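You operate a simulated robot arm through the tools that you are given. There is no shell and no other tool. Be economical: measure what you need, move in short steps, check, and stop when the job is done.

You run a simulated two-armed robot. Do the job below in one go: nothing can be reset, and whatever is moved stays where it is left.

Task
Hold the warning lamp on the top of the white counter steady with one hand and press the button of the warning lamp to switch it on with the other.

The check looks at the end state, three seconds after you hand in, the way a careful person would. Anything else that was tipped, shoved, dropped, spilled or broken makes it a failure.

Robot
Two 7-joint arms with three-finger grippers on one trunk, on a base that drives. Base frame: it is fixed to the floor where the robot stands at the start and does not move with it; the origin is under the middle of the robot, x ahead of it, y to its left, z up. Readings come in m, degrees, newtons and seconds.
The left shoulder is at the start at [0.03, 0.124, 1.033], the right one opposite. With the tool pointing down near the work surface each hand reaches from about 0.1 to 0.78 m from the robot's upright axis, wherever it stands, measured 20 degrees to its own side. Places, roughly: button of the warning lamp [0.5, -0.2, 1]. Payload 2.2 kg a hand.
The TCP of each hand is the grasp point between the finger pads, 0.028 m short of the fingertips. In the tool frame z runs along the fingers and y along their closing line. The gripper opens to 0.102 m. The gripper's body begins 0.071 m behind the TCP.
Orientation is that of the tool frame in the base frame, as a unit quaternion [x, y, z, w]. With the fingers straight down and closing along the base's y, the tool's x points along the base's -x, its y along +y and its z along -z.

Tools
- The arms move only by the tool play_rows. It takes "left_motion", "right_motion" or both (then of equal length, played together; a hand with none holds still); each is a list of rows, each a list of 3 entries, a list of its own where there are three numbers: the shift along the tool's x, y, z in units of 20 mm (1.0 is 20 mm), then the turn, a rotation vector about the tool's x, y, z in units of 5 degrees (1.0 is 5 degrees), then the gripper command, from -1 (shut) to 1 (fully open), values between in proportion. In form: [[[tx, ty, tz], [ax, ay, az], grip], ...]. A call has 1 to 10 rows; each row shifts and turns the commanded pose from where the row before left it, along the tool's axes as they then stand. A call with a number of a shift or a turn outside -1 to 1 is refused whole. Rows are played at 5 a second. More than 0.05 m and 8.6 degrees between two rows, or a gripper value outside its range, and nothing of the call is played. Where a pose cannot be reached the arm comes as near as it can. A force on the tool above 40 N (or 10 N above the force at the start of the call, whichever is more), or a blocked arm, ends the call early, and 0.2 s more pass. The fingers move at their own pace and stop on an object; they squeeze with about 34 N. The grip force told is the motor's: it shows also when the fingers shut on nothing. Time passes only in rows, and 0.2 s behind the last, so rows that do not move let the fingers close. It gives the time, the measured TCP pose, the force on the tool (base axes), the opening and the grip force at its end, in the units of the frame above (readings bear some noise), with the torque about the TCP (base axes, N m) and any sound that the robot's microphone picked up, and new pictures: "show" is both (left out), scene, wrist or none (wrist: the cameras of the hands that moved).
- Cameras (640 x 400 px; columns grow to the right, rows downward): "scene" is now at [0.0455, -0.0275, 1.7503]; the picture's right is [-0.33, -0.94, 0.00], its down [-0.70, 0.24, -0.67] and it looks along [0.64, -0.22, -0.74] (base axes); focal length 293 px, centre (320, 200). "left" rides on the left gripper at [0.072, 0.038, -0.086] in its tool frame; the picture's right is [-0.46, 0.89, 0.00], its down [-0.60, -0.32, -0.73] and it looks along [-0.65, -0.34, 0.68] (tool axes); focal length 256 px, centre (320, 200). "right" rides on the right gripper at [0.069, 0.044, -0.086] in its tool frame; the picture's right is [-0.53, 0.85, 0.00], its down [-0.58, -0.36, -0.73] and it looks along [-0.62, -0.39, 0.68] (tool axes); focal length 256 px, centre (320, 200). There is no depth. A picture from a camera that has moved, and an enlarged one, comes with that camera's place and axes in the base frame and with its lens.
- move_column(by): slides the trunk up (or, below 0, down) by that many m; the arms and the scene camera ride with it, the base frame stays. It gives what a move gives, with no picture.
- steer(legs): drives the robot by 1 to 6 legs, each [ahead, left, turn to the left] in m, m and degrees, along the robot's own axes; the way and the turn of a leg run together, so that a leg with both is an arc; at most 1.5 m and 180 degrees a leg. The arms and the cameras ride along, it lands a little off, and it stops where it bumps. It gives what a move gives, and a new picture of the scene camera.
- aim_head(pan, tilt): turns the head with the scene camera to pan (to the left, within 143 degrees either way) and tilt (down, from -29 to 69), counted from straight ahead of the robot. It gives what a move gives, and a new picture of the scene camera.
- zoom(camera, box): a new picture of the part [left, top, right, bottom] of that camera's present view, enlarged. The clock stands still meanwhile.
- sign_off(): hands the job in; it is judged then, once.

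Go step by step. Nothing tells you exact positions but the pictures and the camera data: compare them with the known pose of the tool, close in by small moves and look again before you grip or let go. The budget is 120 turns and 260 pictures, counting those below and the enlarged ones. Unless the task says otherwise, let go and move clear before handing in, and close with one line.

The tools are called after "Request:" as a command line: name --argument value ..., lists and objects as JSON in quotes. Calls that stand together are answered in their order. play_rows: Moves the arms, as the interface text tells. Its arguments: {"type":"object","properties":{"left_motion":{"type":"array","items":{"type":"array"}},"right_motion":{"type":"array","items":{"type":"array"}},"show":{"type":"string","enum":["both","scene","wrist","none"]}},"required":[]} The other tools are called the same way: move_column (by) slides the trunk up or down; steer (legs) drives the base; aim_head (pan, tilt) turns the head that bears the scene camera; zoom (camera, box) takes an enlarged picture of a part of a camera's view; sign_off () hands the job in.

At the start:

```text
time: 0.0
left_eef_pos: [0.6019, -0.0303, 1.2711]
left_tool_rot: [0.0, 1.0, 0.0, 0.0]
left_force: [0.9, 0.0, 0.0]
left_ft_torque: [0.0, -0.04, 0.02]
left_width: 0.1021
left_grip_force: 0.2
right_eef_pos: [0.3516, -0.3479, 1.2046]
right_tool_rot: [0.0, 1.0, 0.0, 0.001]
right_force: [0.5, 0.2, 0.3]
right_ft_torque: [-0.01, 0.02, 0.0]
right_width: 0.1019
right_grip_force: 0.3
trunk travel left (down, up): [-0.275, 0.265]
robot x, y, heading: [0.0012, 0.0018, 0.0]
head pan, tilt: [-19.1, 47.7]
```

scene: 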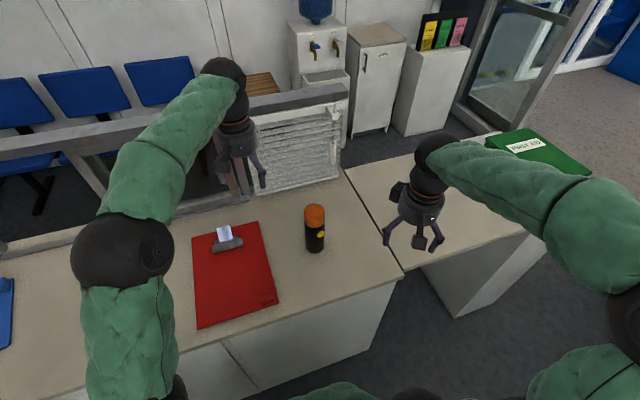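
right: 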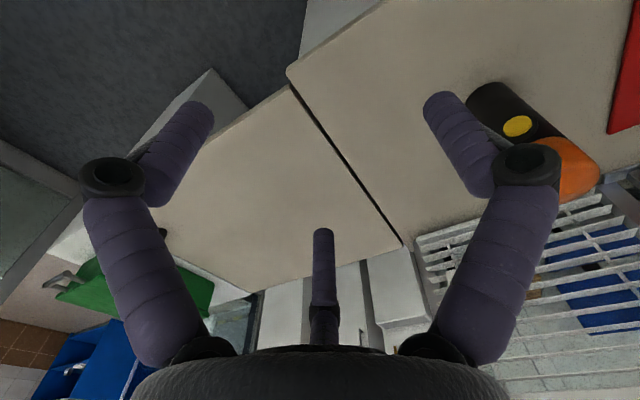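
left: 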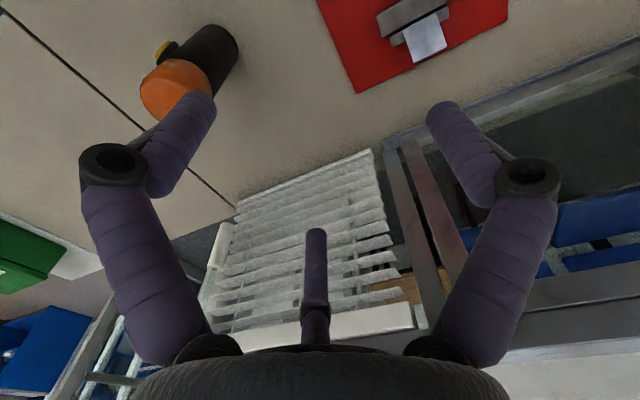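

I see the lamp, a black cylinder with an orange cap and a yellow button on its side, at about [0.5, -0.2]. I'll zoom in first to measure it.

Request:
zoom --camera "scene" --box '[270, 180, 370, 270]'

Request:
zoom --camera "right" --box '[440, 60, 640, 220]'

Request:
zoom --camera "left" --box '[100, 0, 280, 130]'

```text
4.44 times, centred on (320, 225) of scene
camera zoom: at [0.0455, -0.0275, 1.7503], right [-0.33, -0.94, 0.0], down [-0.7, 0.24, -0.67], along [0.64, -0.22, -0.74], focal length 1303 px, centre (320, 89)
```

zoom: 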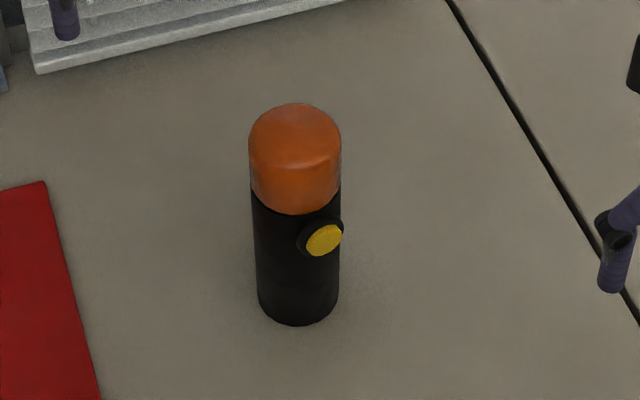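

```text
2.50 times, centred on (540, 140) of right
camera zoom: at [0.2827, -0.3028, 1.2911], right [0.53, 0.85, 0.0], down [0.58, -0.36, 0.73], along [0.62, -0.39, -0.68], focal length 640 px, centre (-230, 350)
```

zoom: 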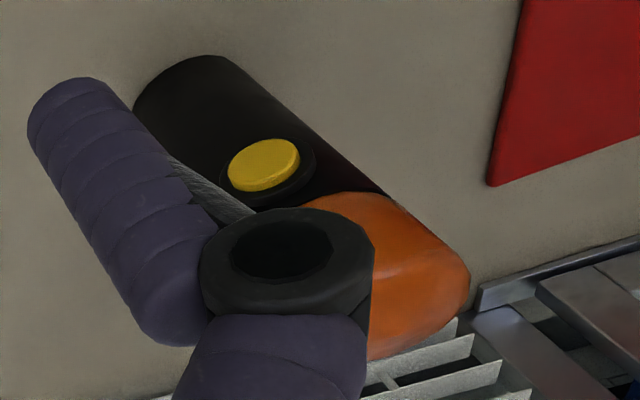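

```text
3.08 times, centred on (190, 65) of left
camera zoom: at [0.5293, 0.0082, 1.3572], right [0.46, 0.89, 0.0], down [0.6, -0.32, 0.73], along [0.65, -0.34, -0.68], focal length 788 px, centre (720, 615)
```

zoom: 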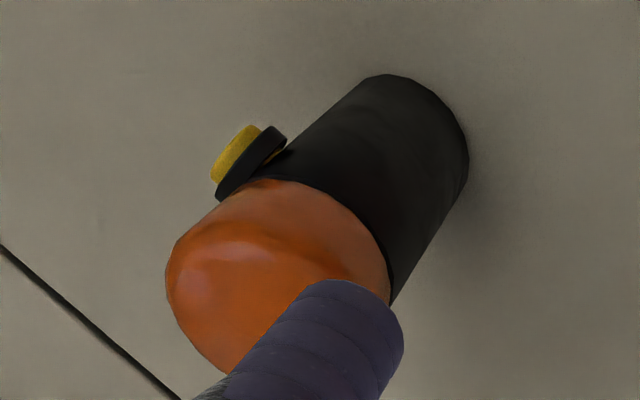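

The lamp axis comes out near [0.573, -0.193]. The counter is at about z 0.915 and the lamp top at about 1.107. The button face is near [0.528, -0.197, 1.037] and faces roughly -x. I'll bring the open left hand over the lamp and look again.

Request:
play_rows --left_motion '[[[0.16, -0.9, 0.2], [0, 0, 0], 1], [[0.16, -0.9, 0.2], [0, 0, 0], 1], [[0.16, -0.9, 0.2], [0, 0, 0], 1], [[0.16, -0.9, 0.2], [0, 0, 0], 1], [[0.16, -0.9, 0.2], [0, 0, 0], 1], [[0.16, -0.9, 0.2], [0, 0, 0], 1], [[0.16, -0.9, 0.2], [0, 0, 0], 1], [[0.16, -0.9, 0.2], [0, 0, 0], 1], [[0.16, -0.9, 0.2], [0, 0, 0], 1], [[0, 0, 0], [0, 0, 0], 1]]'

Request:
zoom --camera "scene" --box '[240, 110, 460, 270]'

Request:
zoom --camera "right" --box '[440, 60, 640, 220]'

```text
time: 2.2
left_eef_pos: [0.5706, -0.1925, 1.2364]
left_tool_rot: [0.0, 1.0, 0.0, 0.0]
left_force: [0.8, 1.1, -0.3]
left_ft_torque: [0.01, -0.04, -0.03]
left_width: 0.102
left_grip_force: 0.1
right_eef_pos: [0.3515, -0.3465, 1.2037]
right_tool_rot: [0.0, 1.0, 0.0, -0.001]
right_force: [0.2, 0.2, 1.1]
right_ft_torque: [-0.01, 0.03, -0.01]
right_width: 0.102
right_grip_force: 0.1
trunk travel left (down, up): [-0.275, 0.265]
robot x, y, heading: [0.0012, 0.0009, -0.3]
head pan, tilt: [-19.1, 47.7]
camera scene: at [0.0454, -0.0269, 1.7503], right [-0.33, -0.94, 0.0], down [-0.7, 0.24, -0.67], along [0.64, -0.22, -0.74], focal length 293 px, centre (320, 200)
camera left: at [0.4986, -0.1537, 1.3212], right [0.46, 0.89, 0.0], down [0.6, -0.32, 0.73], along [0.65, -0.34, -0.68], focal length 256 px, centre (320, 200)
```

scene: 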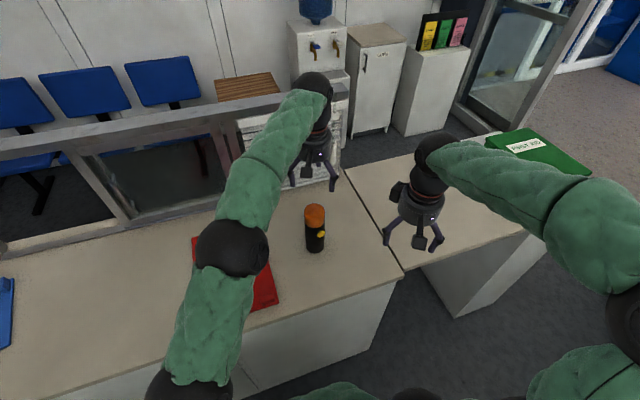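
left: 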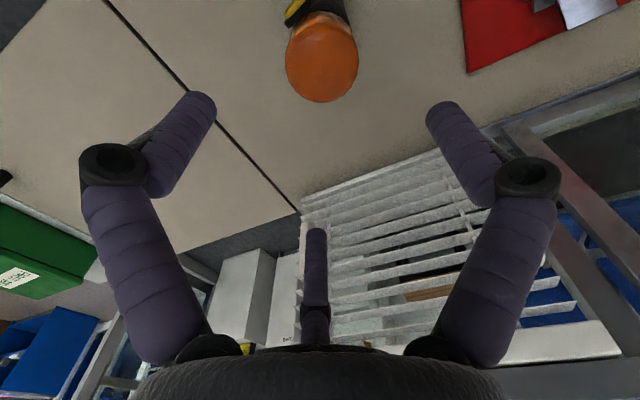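

```text
2.50 times, centred on (350, 190) of scene
camera zoom: at [0.0454, -0.0269, 1.7503], right [-0.33, -0.94, 0.0], down [-0.7, 0.24, -0.67], along [0.64, -0.22, -0.74], focal length 733 px, centre (245, 225)
```

zoom: 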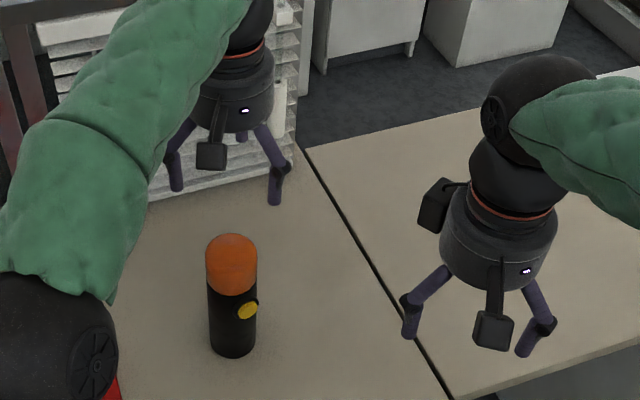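

```text
2.50 times, centred on (540, 140) of right
camera zoom: at [0.2827, -0.3024, 1.2913], right [0.53, 0.85, 0.0], down [0.58, -0.36, 0.73], along [0.62, -0.39, -0.68], focal length 640 px, centre (-230, 350)
```

zoom: 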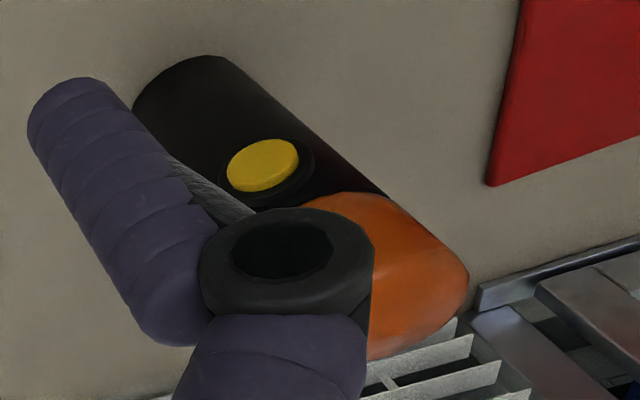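

The left hand is above the lamp, but I can see a third stub in the palm. I need to know where it sits, so I'll zoom on both hands.

Request:
zoom --camera "scene" --box '[275, 110, 355, 200]'

Request:
zoom --camera "left" --box '[220, 200, 420, 360]'

Request:
zoom --camera "scene" --box '[370, 150, 460, 260]'

```text
4.44 times, centred on (315, 155) of scene
camera zoom: at [0.0454, -0.0269, 1.7503], right [-0.33, -0.94, 0.0], down [-0.7, 0.24, -0.67], along [0.64, -0.22, -0.74], focal length 1303 px, centre (342, 400)
```

zoom: 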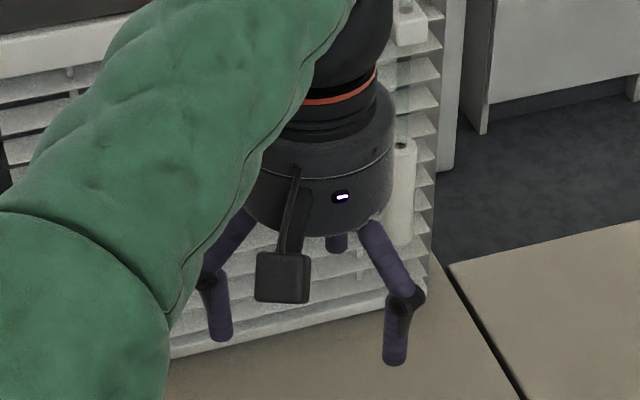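

```text
2.50 times, centred on (320, 280) of left
camera zoom: at [0.4986, -0.1537, 1.3212], right [0.46, 0.89, 0.0], down [0.6, -0.32, 0.73], along [0.65, -0.34, -0.68], focal length 640 px, centre (320, 0)
```

zoom: 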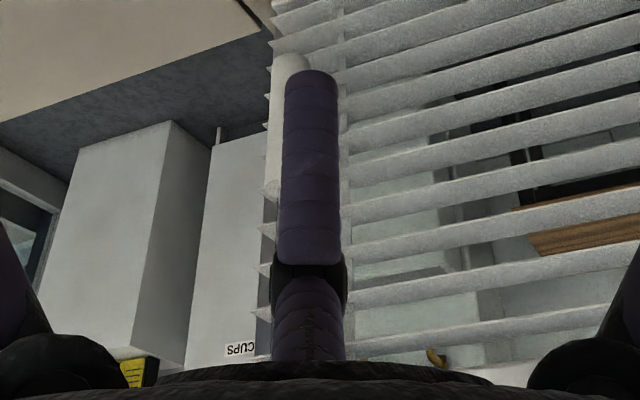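

```text
3.64 times, centred on (415, 205) of scene
camera zoom: at [0.0454, -0.0269, 1.7503], right [-0.33, -0.94, 0.0], down [-0.7, 0.24, -0.67], along [0.64, -0.22, -0.74], focal length 1066 px, centre (-26, 182)
```

zoom: 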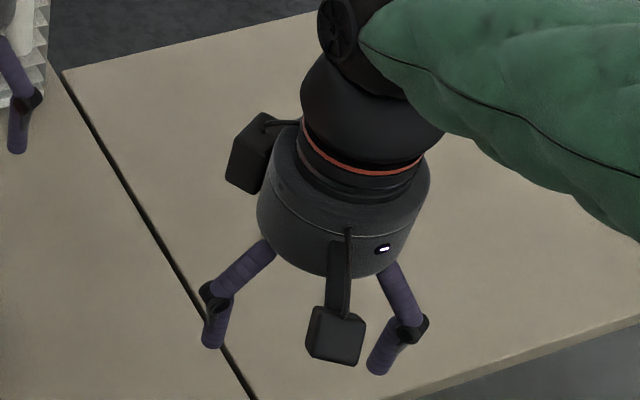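

The hand actually has three fingers, spaced around the palm opposite the camera. I'll turn the left tool about -32° around its own z so the button falls between fingers, then check the centring.

Request:
play_rows --left_motion '[[[0, 0, 0.4], [0, 0, -0.92], 1], [[0, 0, 0.4], [0, 0, -0.92], 1], [[0, 0, 0.4], [0, 0, -0.92], 1], [[0, 0, 0.4], [0, 0, -0.92], 1], [[0, 0, 0.4], [0, 0, -0.92], 1], [[0, 0, 0.4], [0, 0, -0.92], 1], [[0, 0, 0.4], [0, 0, -0.92], 1], [[0, 0, 0], [0, 0, 0], 1]]'

Request:
zoom --camera "scene" --box '[270, 130, 370, 260]'

```text
time: 4.0
left_eef_pos: [0.573, -0.1926, 1.1798]
left_tool_rot: [-0.278, 0.961, 0.0, 0.0]
left_force: [0.0, 0.0, 0.3]
left_ft_torque: [-0.01, 0.02, 0.02]
left_width: 0.1019
left_grip_force: 0.1
right_eef_pos: [0.3525, -0.3487, 1.2038]
right_tool_rot: [0.0, 1.0, 0.0, 0.0]
right_force: [0.4, -1.0, -0.4]
right_ft_torque: [-0.01, 0.01, -0.03]
right_width: 0.1019
right_grip_force: 0.0
trunk travel left (down, up): [-0.275, 0.265]
robot x, y, heading: [0.0029, 0.0009, -0.0]
head pan, tilt: [-19.1, 47.7]
camera scene: at [0.0455, -0.0275, 1.7503], right [-0.33, -0.94, 0.0], down [-0.7, 0.24, -0.67], along [0.64, -0.22, -0.74], focal length 293 px, centre (320, 200)
camera left: at [0.4912, -0.1985, 1.2656], right [-0.08, 1.0, 0.0], down [0.68, 0.05, 0.73], along [0.73, 0.06, -0.68], focal length 256 px, centre (320, 200)
```

scene: 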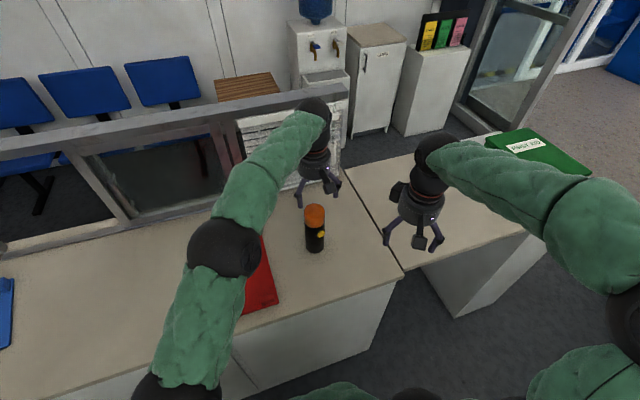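
left: 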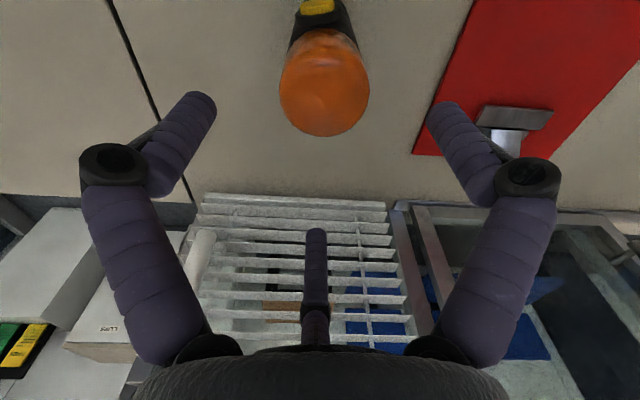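

```text
3.08 times, centred on (320, 195) of scene
camera zoom: at [0.0455, -0.0275, 1.7503], right [-0.33, -0.94, 0.0], down [-0.7, 0.24, -0.67], along [0.64, -0.22, -0.74], focal length 902 px, centre (320, 215)
```

zoom: 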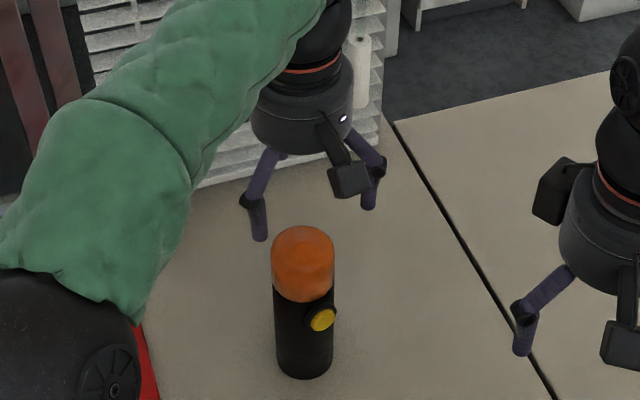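

The lamp is centred to within a few mm, with its axis near [0.568, -0.189]. I'll nudge over and descend part way around the cap.

Request:
play_rows --left_motion '[[[0.1, 0.3, 0.5], [0, 0, 0], 1], [[0, 0, 0.7], [0, 0, 0], 1], [[0, 0, 0.7], [0, 0, 0], 1], [[0, 0, 0.7], [0, 0, 0], 1], [[0, 0, 0.7], [0, 0, 0], 1], [[0, 0, 0.7], [0, 0, 0], 1], [[0, 0, 0], [0, 0, 0], 1]]'

Request:
zoom --camera "scene" --box '[270, 150, 370, 260]'

```text
time: 5.6
left_eef_pos: [0.5658, -0.1889, 1.1001]
left_tool_rot: [-0.278, 0.961, -0.001, 0.0]
left_force: [0.2, 0.3, 0.5]
left_ft_torque: [0.01, -0.02, 0.01]
left_width: 0.1022
left_grip_force: 0.1
right_eef_pos: [0.3521, -0.3472, 1.205]
right_tool_rot: [0.0, 1.0, 0.0, 0.0]
right_force: [-0.3, 0.7, -0.2]
right_ft_torque: [-0.02, -0.02, 0.02]
right_width: 0.102
right_grip_force: 0.0
trunk travel left (down, up): [-0.275, 0.265]
robot x, y, heading: [-0.0017, -0.0001, -0.2]
head pan, tilt: [-19.1, 47.7]
camera scene: at [0.0455, -0.0276, 1.7503], right [-0.33, -0.94, 0.0], down [-0.7, 0.24, -0.67], along [0.64, -0.22, -0.74], focal length 293 px, centre (320, 200)
camera left: at [0.4849, -0.1945, 1.1857], right [-0.08, 1.0, 0.0], down [0.68, 0.05, 0.73], along [0.73, 0.06, -0.68], focal length 256 px, centre (320, 200)
```

scene: 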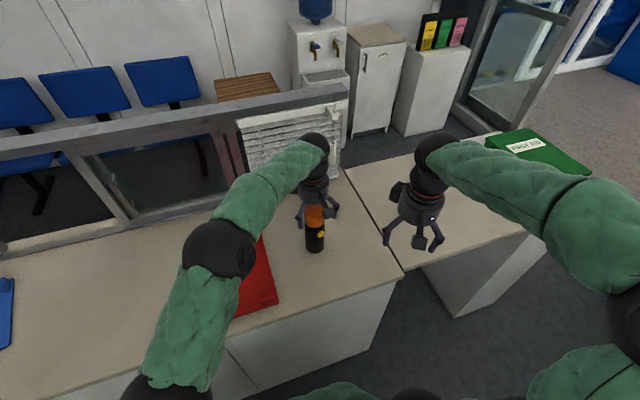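
left: 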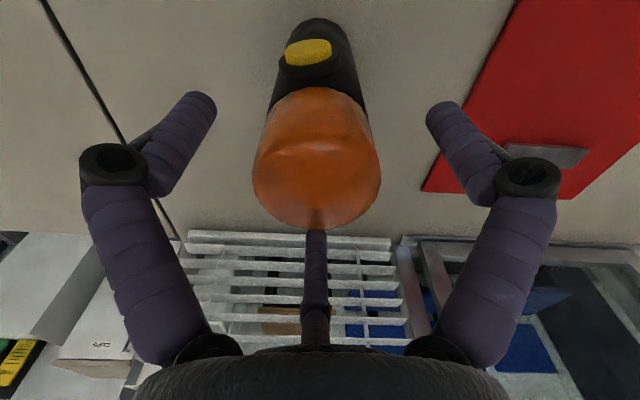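

```text
3.64 times, centred on (320, 205) of scene
camera zoom: at [0.0455, -0.0276, 1.7503], right [-0.33, -0.94, 0.0], down [-0.7, 0.24, -0.67], along [0.64, -0.22, -0.74], focal length 1066 px, centre (320, 182)
```

zoom: 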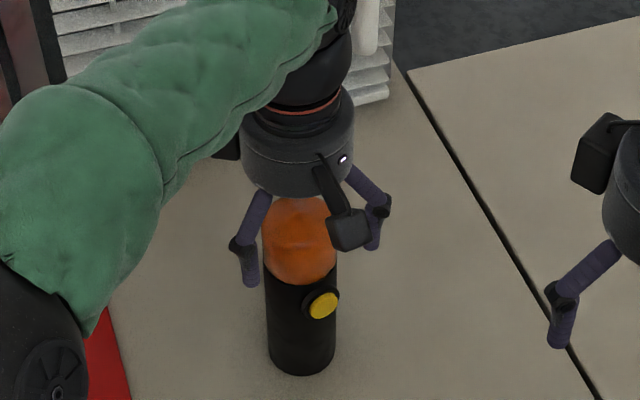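

The cap is centred between the fingers and the button is clear in the gap. I'll go down about 30 mm more, then close the left gripper.

Request:
play_rows --left_motion '[[[0, 0, 0.8], [0, 0, 0], 1], [[0, 0, 0.8], [0, 0, 0], 1], [[0, 0, 0], [0, 0, 0], 0.4], [[0, 0, 0], [0, 0, 0], 0.1], [[0, 0, 0], [0, 0, 0], -0.2], [[0, 0, 0], [0, 0, 0], -0.5], [[0, 0, 0], [0, 0, 0], -1], [[0, 0, 0], [0, 0, 0], -1]]'

Request:
zoom --camera "scene" --box '[270, 150, 370, 260]'

```text
time: 7.4
left_eef_pos: [0.567, -0.1879, 1.0677]
left_tool_rot: [-0.277, 0.961, 0.001, 0.0]
left_force: [0.5, -0.9, 3.4]
left_ft_torque: [0.08, -0.12, -0.01]
left_width: 0.0607
left_grip_force: 33.6
right_eef_pos: [0.3519, -0.3472, 1.2043]
right_tool_rot: [-0.001, 1.0, 0.0, 0.0]
right_force: [-1.0, 0.3, -0.1]
right_ft_torque: [-0.01, 0.01, 0.03]
right_width: 0.1019
right_grip_force: 0.0
trunk travel left (down, up): [-0.275, 0.265]
robot x, y, heading: [0.0001, -0.0024, -0.1]
head pan, tilt: [-19.1, 47.7]
camera scene: at [0.0454, -0.0275, 1.7503], right [-0.33, -0.94, 0.0], down [-0.7, 0.24, -0.67], along [0.64, -0.22, -0.74], focal length 293 px, centre (320, 200)
camera left: at [0.4862, -0.1936, 1.1532], right [-0.08, 1.0, 0.0], down [0.68, 0.05, 0.73], along [0.73, 0.06, -0.68], focal length 256 px, centre (320, 200)
```

scene: 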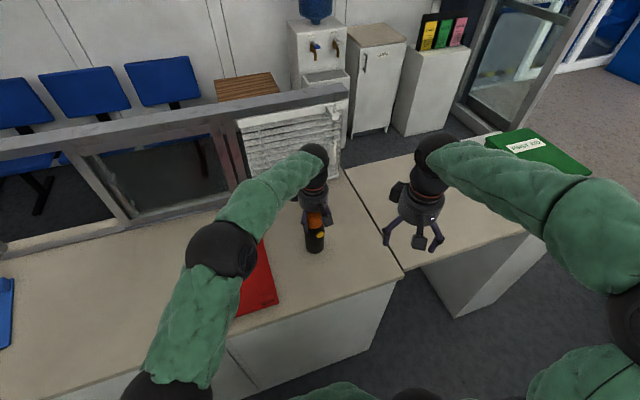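
left: 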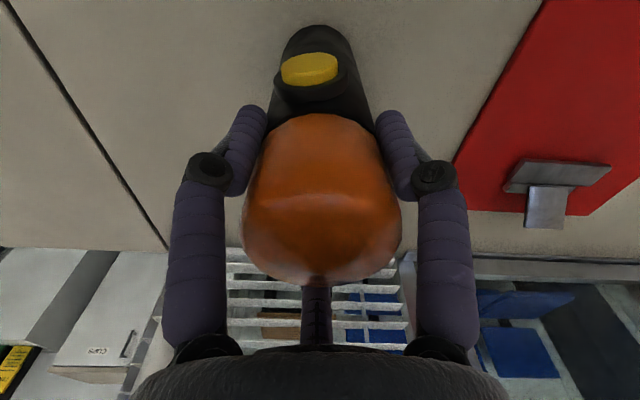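

```text
3.64 times, centred on (320, 205) of scene
camera zoom: at [0.0454, -0.0275, 1.7503], right [-0.33, -0.94, 0.0], down [-0.7, 0.24, -0.67], along [0.64, -0.22, -0.74], focal length 1066 px, centre (320, 182)
```

zoom: 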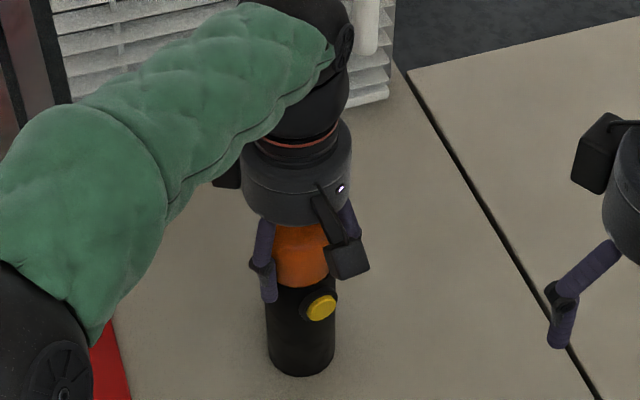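

The left hand holds the cap firmly, with the button free between its fingers. Now I'll move the right hand forward, shut it and start pitching it toward horizontal.

Request:
play_rows --right_motion '[[[-0.8, 0, 0], [0, 0, 0], 0], [[-0.8, 0, 0], [0, 0, 0], -1], [[-0.8, 0, 0], [0, 0, 0], -1], [[-0.8, 0, 0], [0, 0, 0], -1], [[0, 0, 0], [0, -1, 0], -1], [[0, 0, 0], [0, -1, 0], -1], [[0, 0, 0], [0, -1, 0], -1], [[0, 0, 0], [0, -1, 0], -1], [[0, 0, 0], [0, -1, 0], -1], [[0, 0, 0], [0, -1, 0], -1]]' --show "scene"

Request:
play_rows --right_motion '[[[0, 0, 0], [0, -1, 0], -1], [[0, 0, 0], [0, -1, 0], -1], [[0, 0, 0], [0, -1, 0], -1], [[0, 0, 0], [0, -1, 0], -1], [[0, 0, 0], [0, -1, 0], -1], [[0, 0, 0], [0, -1, 0], -1], [[0, 0, 0], [0, -1, 0], -1], [[0, 0, 0], [0, -1, 0], -1], [[0, 0, 0], [0, 0, 0], -1]]'

```text
time: 9.6
left_eef_pos: [0.5664, -0.1878, 1.0678]
left_tool_rot: [-0.278, 0.961, 0.0, 0.0]
left_force: [-0.2, -0.2, 4.3]
left_ft_torque: [0.06, 0.08, 0.01]
left_width: 0.0607
left_grip_force: 34.4
right_eef_pos: [0.4154, -0.3478, 1.2051]
right_tool_rot: [0.0, 0.966, 0.0, 0.26]
right_force: [0.3, -0.3, -0.4]
right_ft_torque: [-0.04, 0.02, -0.01]
right_width: 0.0022
right_grip_force: 31.6
trunk travel left (down, up): [-0.275, 0.265]
robot x, y, heading: [0.0022, -0.0008, -0.1]
head pan, tilt: [-19.1, 47.7]
camera scene: at [0.0449, -0.0275, 1.7503], right [-0.33, -0.94, 0.0], down [-0.7, 0.24, -0.67], along [0.64, -0.22, -0.74], focal length 293 px, centre (320, 200)
```

scene: 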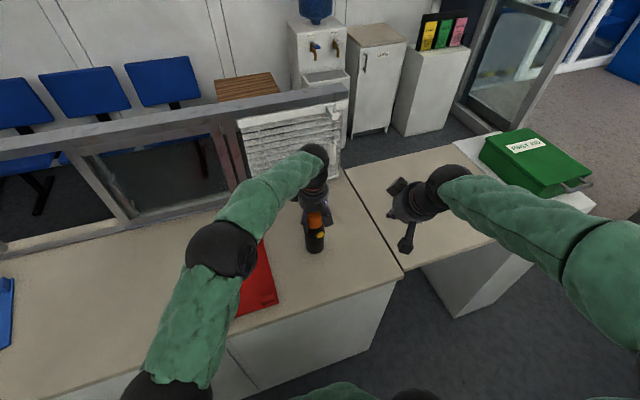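

```text
time: 11.6
left_eef_pos: [0.5667, -0.1873, 1.0679]
left_tool_rot: [-0.278, 0.961, 0.0, 0.0]
left_force: [-1.0, -1.5, 3.0]
left_ft_torque: [-0.06, 0.01, 0.01]
left_width: 0.0604
left_grip_force: 33.8
right_eef_pos: [0.4139, -0.3464, 1.2051]
right_tool_rot: [0.0, 0.819, 0.0, 0.574]
right_force: [0.2, -0.5, 0.4]
right_ft_torque: [0.01, -0.05, 0.0]
right_width: 0.0021
right_grip_force: 31.5
trunk travel left (down, up): [-0.275, 0.265]
robot x, y, heading: [-0.0037, 0.0004, 0.3]
head pan, tilt: [-19.1, 47.7]
camera scene: at [0.0452, -0.0276, 1.7503], right [-0.33, -0.94, 0.0], down [-0.7, 0.24, -0.67], along [0.64, -0.22, -0.74], focal length 293 px, centre (320, 200)
camera right: at [0.3109, -0.303, 1.1696], right [0.18, 0.85, 0.5], down [-0.49, -0.36, 0.79], along [0.85, -0.39, 0.35], focal length 256 px, centre (320, 200)
```

scene: 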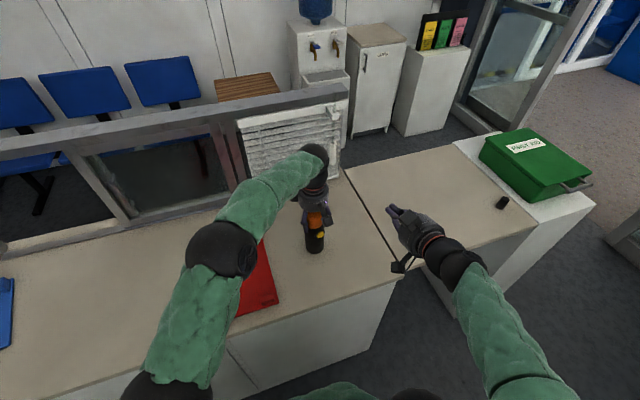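
right: 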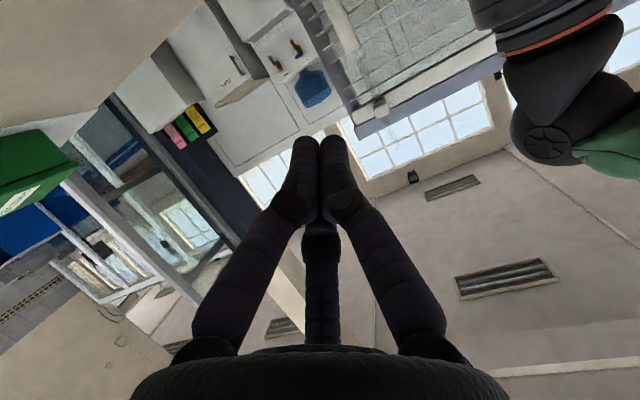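

The right hand is pitched 70° with its fingers closed. I'll pitch 10° more and lower it to button height while it is still off to the right.

Request:
play_rows --right_motion '[[[0, 0, 0], [0, -1, 0], -1], [[0, 0, 0], [0, -1, 0], -1], [[0.962, 0, 0.17], [0, 0, 0], -1], [[0.962, 0, 0.17], [0, 0, 0], -1], [[0.962, 0, 0.17], [0, 0, 0], -1], [[0.962, 0, 0.17], [0, 0, 0], -1], [[0.962, 0, 0.17], [0, 0, 0], -1], [[0.962, 0, 0.17], [0, 0, 0], -1], [[0.962, 0, 0.17], [0, 0, 0], -1], [[0.962, 0, 0.17], [0, 0, 0], -1]]'

```text
time: 13.8
left_eef_pos: [0.5659, -0.1864, 1.0685]
left_tool_rot: [-0.277, 0.961, 0.0, -0.001]
left_force: [-0.4, -0.1, 3.2]
left_ft_torque: [0.03, 0.05, 0.0]
left_width: 0.0609
left_grip_force: 34.0
right_eef_pos: [0.415, -0.3471, 1.0473]
right_tool_rot: [0.001, 0.766, 0.0, 0.643]
right_force: [0.7, -0.8, 0.4]
right_ft_torque: [-0.01, 0.01, 0.0]
right_width: 0.0022
right_grip_force: 31.7
trunk travel left (down, up): [-0.275, 0.265]
robot x, y, heading: [-0.0019, 0.0001, -0.0]
head pan, tilt: [-19.1, 47.7]
camera scene: at [0.0453, -0.0278, 1.7503], right [-0.33, -0.94, 0.0], down [-0.7, 0.24, -0.67], along [0.64, -0.22, -0.74], focal length 293 px, centre (320, 200)
camera right: at [0.3185, -0.3027, 0.9943], right [0.09, 0.85, 0.53], down [-0.62, -0.36, 0.69], along [0.78, -0.39, 0.49], focal length 256 px, centre (320, 200)
```

scene: 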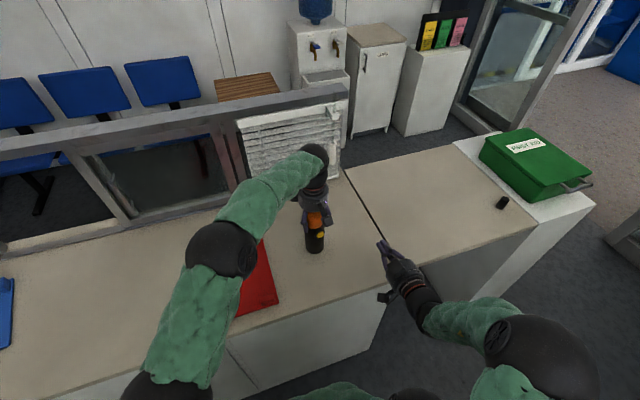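
right: 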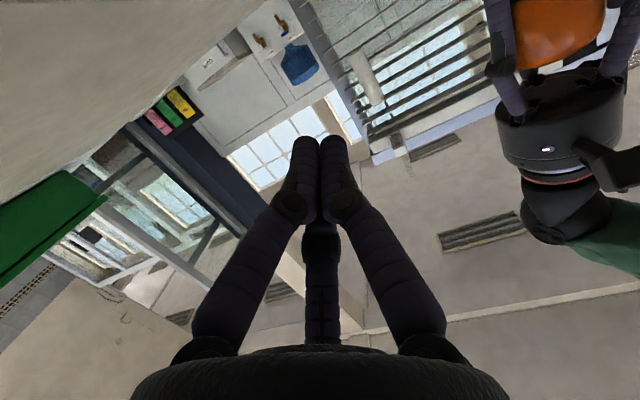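

The height is right. Next I'll slide the right hand left to line up with the button, staying about 5 cm short of it.

Request:
play_rows --right_motion '[[[0, 0.94, 0.15], [0, 0, 0], -1], [[0, 0.94, 0.15], [0, 0, 0], -1], [[0, 0.94, 0.15], [0, 0, 0], -1], [[0, 0.94, 0.15], [0, 0, 0], -1], [[0, 0.94, 0.15], [0, 0, 0], -1], [[0, 0.94, 0.15], [0, 0, 0], -1], [[0, 0.94, 0.15], [0, 0, 0], -1], [[0, 0.94, 0.15], [0, 0, 0], -1], [[0, 0, 0], [0, 0, 0], -1]]'

Request:
zoom --camera "scene" --box '[270, 170, 390, 290]'

Request:
zoom --camera "left" --box '[200, 0, 440, 160]'

```text
time: 15.8
left_eef_pos: [0.5664, -0.1873, 1.0667]
left_tool_rot: [-0.278, 0.961, 0.0, -0.001]
left_force: [-0.9, 0.1, 3.1]
left_ft_torque: [0.17, 0.21, 0.01]
left_width: 0.0604
left_grip_force: 34.2
right_eef_pos: [0.3988, -0.2483, 1.1098]
right_tool_rot: [0.0, 0.766, 0.002, 0.643]
right_force: [-0.6, -0.4, 0.2]
right_ft_torque: [0.03, 0.0, -0.04]
right_width: 0.0022
right_grip_force: 31.5
right hand out of reach, approached as far as the arm can: row 1, 2, 3, 4, 5, 6, 7, 8
trunk travel left (down, up): [-0.275, 0.265]
robot x, y, heading: [0.0009, -0.0015, -0.2]
head pan, tilt: [-19.1, 47.7]
camera scene: at [0.045, -0.0274, 1.7503], right [-0.33, -0.94, 0.0], down [-0.7, 0.24, -0.67], along [0.64, -0.22, -0.74], focal length 293 px, centre (320, 200)
camera right: at [0.3018, -0.2036, 1.057], right [0.09, 0.84, 0.53], down [-0.62, -0.37, 0.69], along [0.78, -0.39, 0.49], focal length 256 px, centre (320, 200)
```

scene: 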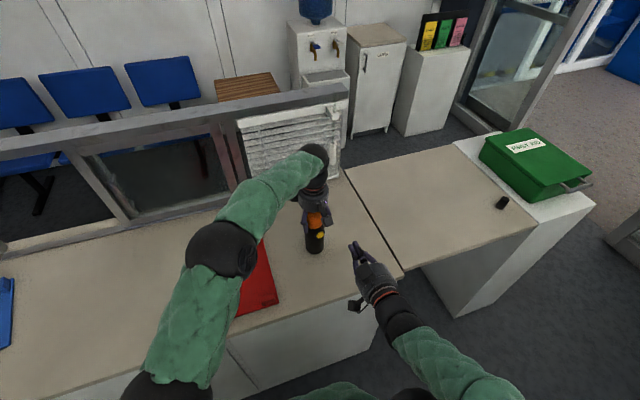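
right: 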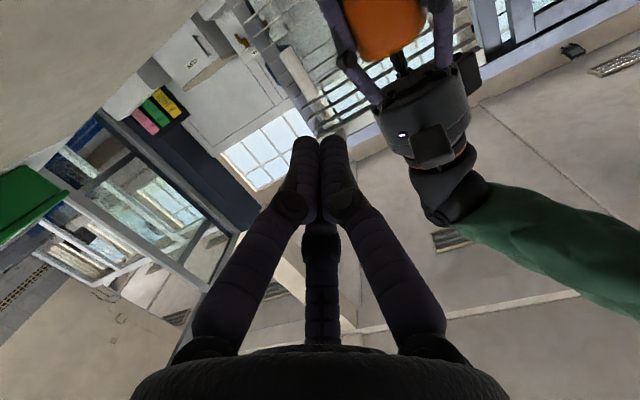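

```text
3.33 times, centred on (330, 230) of scene
camera zoom: at [0.045, -0.0274, 1.7503], right [-0.33, -0.94, 0.0], down [-0.7, 0.24, -0.67], along [0.64, -0.22, -0.74], focal length 977 px, centre (287, 100)
```

zoom: 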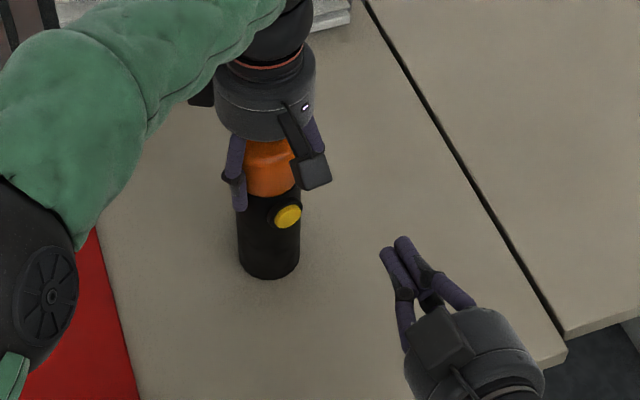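

```text
2.50 times, centred on (320, 80) of left
camera zoom: at [0.4857, -0.1934, 1.153], right [-0.08, 1.0, 0.0], down [0.68, 0.05, 0.73], along [0.73, 0.06, -0.68], focal length 640 px, centre (320, 500)
```

zoom: 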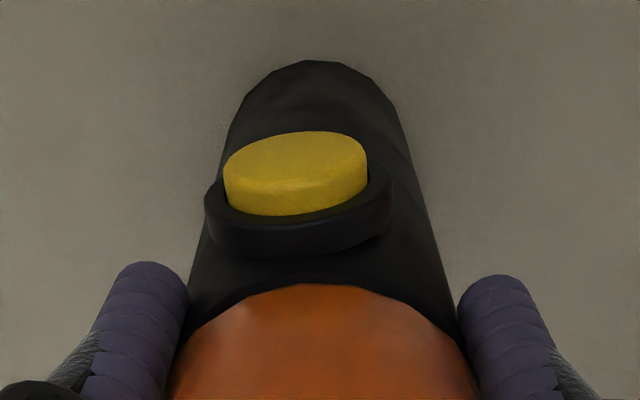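

That pose folds the right arm too tightly. I'll yaw the hand about 30° so it approaches from the right front, which leaves the wrist more room.

Request:
play_rows --right_motion '[[[0, -0.8, 0], [0, 0, 0], -1], [[0, -0.8, 0], [0, 0, 0], -1], [[0, 0, 0], [-0.985, 0, -0.174], -1], [[0, 0, 0], [-0.985, 0, -0.174], -1], [[0, 0, 0], [-0.985, 0, -0.174], -1], [[0, 0, 0], [-0.985, 0, -0.174], -1], [[0, 0, 0], [-0.985, 0, -0.174], -1], [[0, 0, 0], [-0.985, 0, -0.174], -1], [[0, 0, 0], [0, 0, 0], -1]]' --show "scene"

Request:
zoom --camera "scene" --box '[270, 170, 390, 290]'

```text
time: 17.8
left_eef_pos: [0.5668, -0.1871, 1.067]
left_tool_rot: [-0.277, 0.961, -0.001, 0.0]
left_force: [0.8, -0.7, 0.4]
left_ft_torque: [0.06, 0.03, 0.01]
left_width: 0.0602
left_grip_force: 34.4
right_eef_pos: [0.3996, -0.2807, 1.1084]
right_tool_rot: [-0.198, 0.74, 0.167, 0.621]
right_force: [0.3, 0.9, 0.1]
right_ft_torque: [0.01, -0.01, 0.02]
right_width: 0.0021
right_grip_force: 31.6
trunk travel left (down, up): [-0.275, 0.265]
robot x, y, heading: [-0.0012, 0.0005, -0.3]
head pan, tilt: [-19.1, 47.7]
camera scene: at [0.0455, -0.0274, 1.7503], right [-0.33, -0.94, 0.0], down [-0.7, 0.24, -0.67], along [0.64, -0.22, -0.74], focal length 293 px, centre (320, 200)
```

scene: 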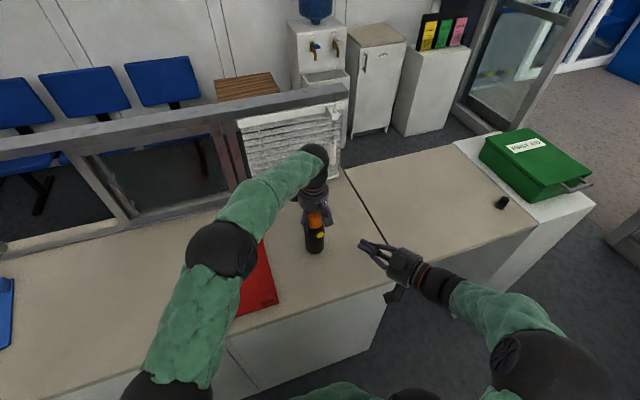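

```text
3.33 times, centred on (330, 230) of scene
camera zoom: at [0.0455, -0.0274, 1.7503], right [-0.33, -0.94, 0.0], down [-0.7, 0.24, -0.67], along [0.64, -0.22, -0.74], focal length 977 px, centre (287, 100)
```

zoom: 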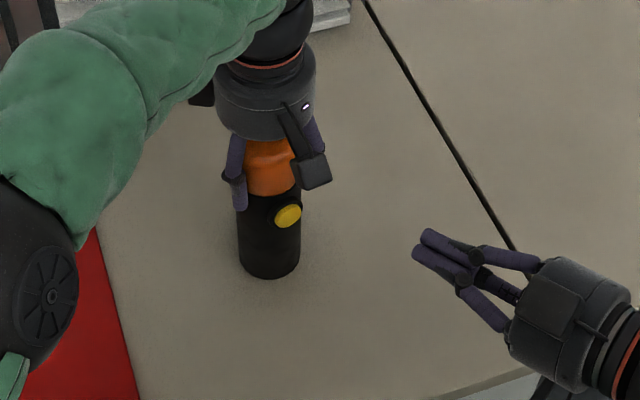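

Now it can reach. I put the button face at about [0.527, -0.195, 1.037], so I'll go to a stand-off about 35 mm in front of it along the finger line.

Request:
play_rows --right_motion '[[[0.73, 0, 0], [0, 0, 0], -1], [[0.73, 0, 0], [0, 0, 0], -1], [[0.73, 0, 0], [0, 0, 0], -1], [[0, 0.11, 0.9], [0, 0, 0], -1], [[0, 0.11, 0.9], [0, 0, 0], -1], [[0, 0.11, 0.9], [0, 0, 0], -1], [[0, 0.11, 0.9], [0, 0, 0], -1], [[0, 0.11, 0.9], [0, 0, 0], -1], [[0, 0, 0.5], [0, 0, 0], -1], [[0, 0, 0], [0, 0, 0], -1]]'

Request:
zoom --camera "scene" --box '[270, 180, 390, 280]'

Request:
zoom --camera "left" --box '[160, 0, 440, 180]'

```text
time: 20.0
left_eef_pos: [0.5669, -0.1869, 1.0677]
left_tool_rot: [-0.277, 0.961, 0.0, 0.0]
left_force: [0.6, 0.4, 0.7]
left_ft_torque: [0.05, 0.02, -0.01]
left_width: 0.0605
left_grip_force: 34.0
right_eef_pos: [0.4736, -0.2249, 1.0474]
right_tool_rot: [-0.197, 0.74, 0.166, 0.621]
right_force: [0.2, -0.5, 0.7]
right_ft_torque: [0.04, -0.01, 0.0]
right_width: 0.002
right_grip_force: 31.3
trunk travel left (down, up): [-0.275, 0.265]
robot x, y, heading: [0.0024, 0.0004, -0.2]
head pan, tilt: [-19.1, 47.7]
camera scene: at [0.0455, -0.0276, 1.7503], right [-0.33, -0.94, 0.0], down [-0.7, 0.24, -0.67], along [0.64, -0.22, -0.74], focal length 293 px, centre (320, 200)
camera right: at [0.3675, -0.2356, 0.9951], right [-0.34, 0.78, 0.53], down [-0.35, -0.63, 0.69], along [0.87, 0.05, 0.49], focal length 256 px, centre (320, 200)
```

scene: 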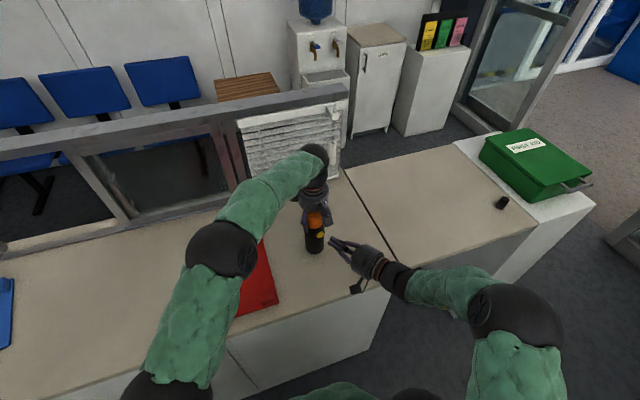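
right: 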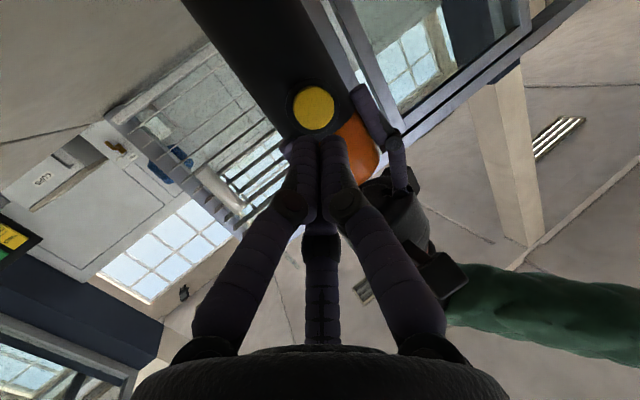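

```text
4.00 times, centred on (330, 230) of scene
camera zoom: at [0.0455, -0.0276, 1.7503], right [-0.33, -0.94, 0.0], down [-0.7, 0.24, -0.67], along [0.64, -0.22, -0.74], focal length 1173 px, centre (280, 80)
```

zoom: 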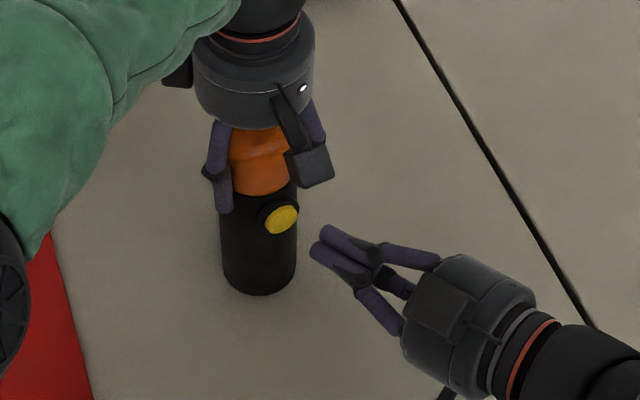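

```text
2.22 times, centred on (300, 90) of left
camera zoom: at [0.4861, -0.1937, 1.1529], right [-0.08, 1.0, 0.0], down [0.68, 0.05, 0.73], along [0.73, 0.06, -0.68], focal length 569 px, centre (364, 444)
```

zoom: 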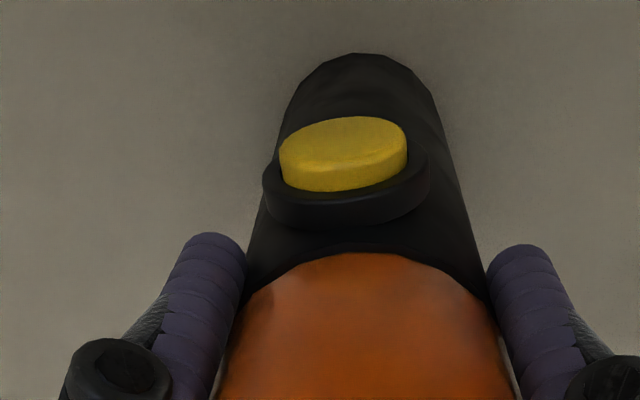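

The fingertips are aligned with the button from all three views. I'll advance slowly to contact.

Request:
play_rows --right_motion '[[[0, 0, 0.5], [0, 0, 0], -1], [[0, 0, 0.5], [0, 0, 0], -1], [[0, 0, 0.4], [0, 0, 0], -1], [[0, 0, 0.1], [0, 0, 0], -1], [[0, 0, 0.1], [0, 0, 0], -1], [[0, 0, 0.1], [0, 0, 0], -1], [[0, 0, 0], [0, 0, 0], -1]]'

Request:
zoom --camera "left" --box '[160, 0, 440, 180]'

```text
time: 21.6
left_eef_pos: [0.5672, -0.1874, 1.0677]
left_tool_rot: [-0.278, 0.961, 0.0, -0.001]
left_force: [-0.8, -0.5, 0.9]
left_ft_torque: [0.01, 0.06, 0.02]
left_width: 0.0604
left_grip_force: 34.3
right_eef_pos: [0.5009, -0.2102, 1.0432]
right_tool_rot: [-0.198, 0.74, 0.167, 0.621]
right_force: [0.7, 0.2, 0.0]
right_ft_torque: [-0.03, 0.0, 0.0]
right_width: 0.0023
right_grip_force: 32.6
trunk travel left (down, up): [-0.275, 0.265]
robot x, y, heading: [-0.0006, -0.0047, -0.1]
head pan, tilt: [-19.1, 47.7]
camera scene: at [0.0455, -0.0276, 1.7503], right [-0.33, -0.94, 0.0], down [-0.7, 0.24, -0.67], along [0.64, -0.22, -0.74], focal length 293 px, centre (320, 200)
camera right: at [0.3964, -0.2193, 0.99], right [-0.34, 0.78, 0.53], down [-0.35, -0.63, 0.69], along [0.87, 0.05, 0.49], focal length 256 px, centre (320, 200)
```

scene: 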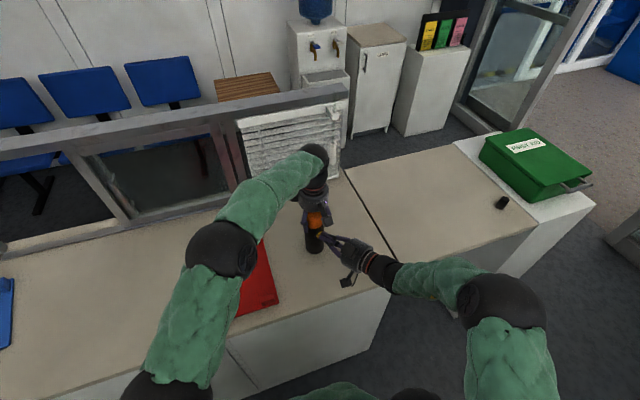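
right: 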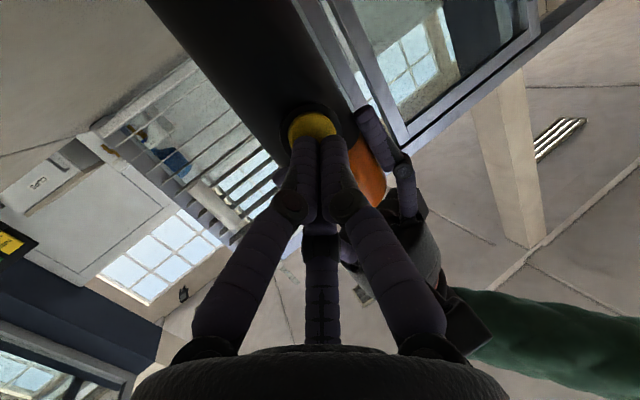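

```text
2.22 times, centred on (300, 90) of left
camera zoom: at [0.4861, -0.1937, 1.1529], right [-0.08, 1.0, 0.0], down [0.68, 0.05, 0.73], along [0.73, 0.06, -0.68], focal length 569 px, centre (364, 444)
```

zoom: 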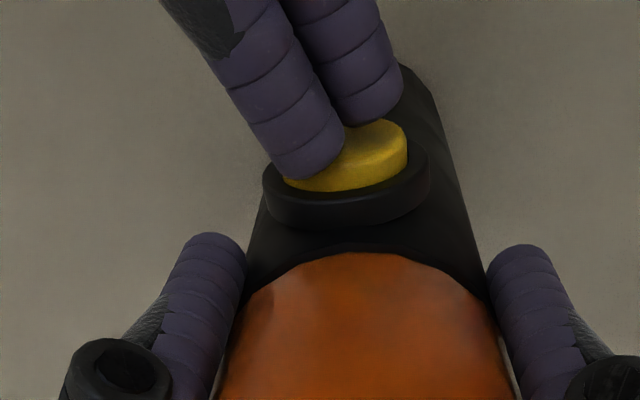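

The tips are just at the button face, with no force yet. I'll shift about 2 mm left and push on in 2 mm steps.

Request:
play_rows --right_motion '[[[0, 0.12, 0], [0, 0, 0], -1], [[0, 0, 0.1], [0, 0, 0], -1], [[0, 0, 0.1], [0, 0, 0], -1], [[0, 0, 0.1], [0, 0, 0], -1], [[0, 0, 0], [0, 0, 0], -1]]' --show "wrist"

Request:
zoom --camera "left" --box '[160, 0, 440, 180]'

```text
time: 22.8
left_eef_pos: [0.5659, -0.1879, 1.0679]
left_tool_rot: [-0.277, 0.961, 0.0, 0.0]
left_force: [3.0, 3.5, 0.3]
left_ft_torque: [0.13, -0.06, -0.07]
left_width: 0.0602
left_grip_force: 34.0
right_eef_pos: [0.5057, -0.2039, 1.0424]
right_tool_rot: [-0.198, 0.74, 0.167, 0.62]
right_force: [-2.6, -2.9, 0.6]
right_ft_torque: [0.01, -0.03, -0.1]
right_width: 0.002
right_grip_force: 31.6
trunk travel left (down, up): [-0.275, 0.265]
robot x, y, heading: [-0.003, 0.0015, 0.0]
head pan, tilt: [-19.1, 47.7]
heard: click
camera right: at [0.4002, -0.2142, 0.9897], right [-0.34, 0.78, 0.53], down [-0.35, -0.63, 0.69], along [0.87, 0.05, 0.49], focal length 256 px, centre (320, 200)
```

right: 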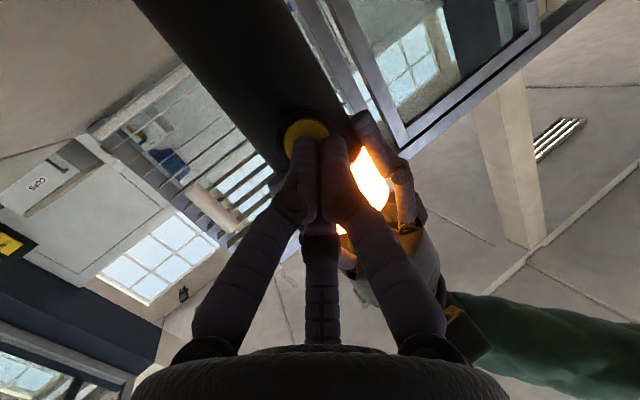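

```text
2.22 times, centred on (300, 90) of left
camera zoom: at [0.4863, -0.1934, 1.1529], right [-0.08, 1.0, 0.0], down [0.68, 0.05, 0.73], along [0.73, 0.06, -0.68], focal length 569 px, centre (364, 444)
```

zoom: 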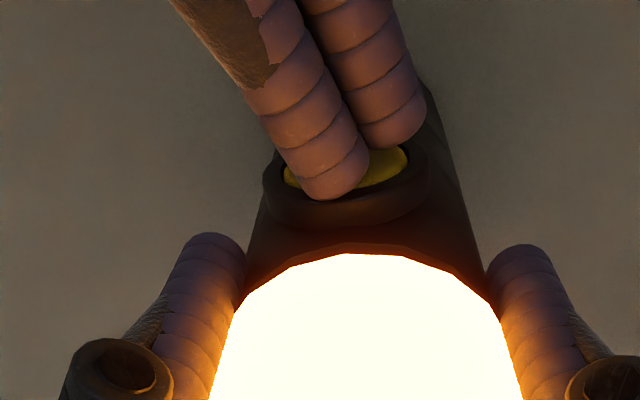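

It clicked and the lamp is on. I'll back the right hand straight off and check that the lamp stays lit (a latching button).

Request:
play_rows --right_motion '[[[0, 0, -0.3], [0, 0, 0], -1], [[0, 0, -0.8], [0, 0, 0], -1], [[0, 0, -1], [0, 0, 0], -1], [[0, 0, -1], [0, 0, 0], -1], [[0, 0, -1], [0, 0, 0], -1], [[0, 0, 0], [0, 0, 0], -1]]' --show "scene"

```text
time: 24.2
left_eef_pos: [0.5662, -0.1872, 1.0671]
left_tool_rot: [-0.277, 0.961, 0.0, 0.0]
left_force: [-0.5, -0.6, 0.5]
left_ft_torque: [0.0, 0.1, 0.01]
left_width: 0.0606
left_grip_force: 33.9
right_eef_pos: [0.4368, -0.2444, 1.0548]
right_tool_rot: [-0.198, 0.74, 0.166, 0.621]
right_force: [0.5, 0.7, -0.7]
right_ft_torque: [-0.05, 0.05, 0.01]
right_width: 0.0019
right_grip_force: 32.0
trunk travel left (down, up): [-0.275, 0.265]
robot x, y, heading: [-0.0006, -0.0025, 0.1]
head pan, tilt: [-19.1, 47.7]
camera scene: at [0.0454, -0.0276, 1.7503], right [-0.33, -0.94, 0.0], down [-0.7, 0.24, -0.67], along [0.64, -0.22, -0.74], focal length 293 px, centre (320, 200)
```

scene: 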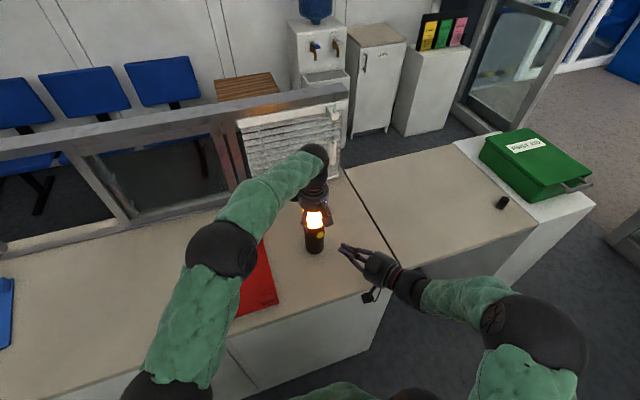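

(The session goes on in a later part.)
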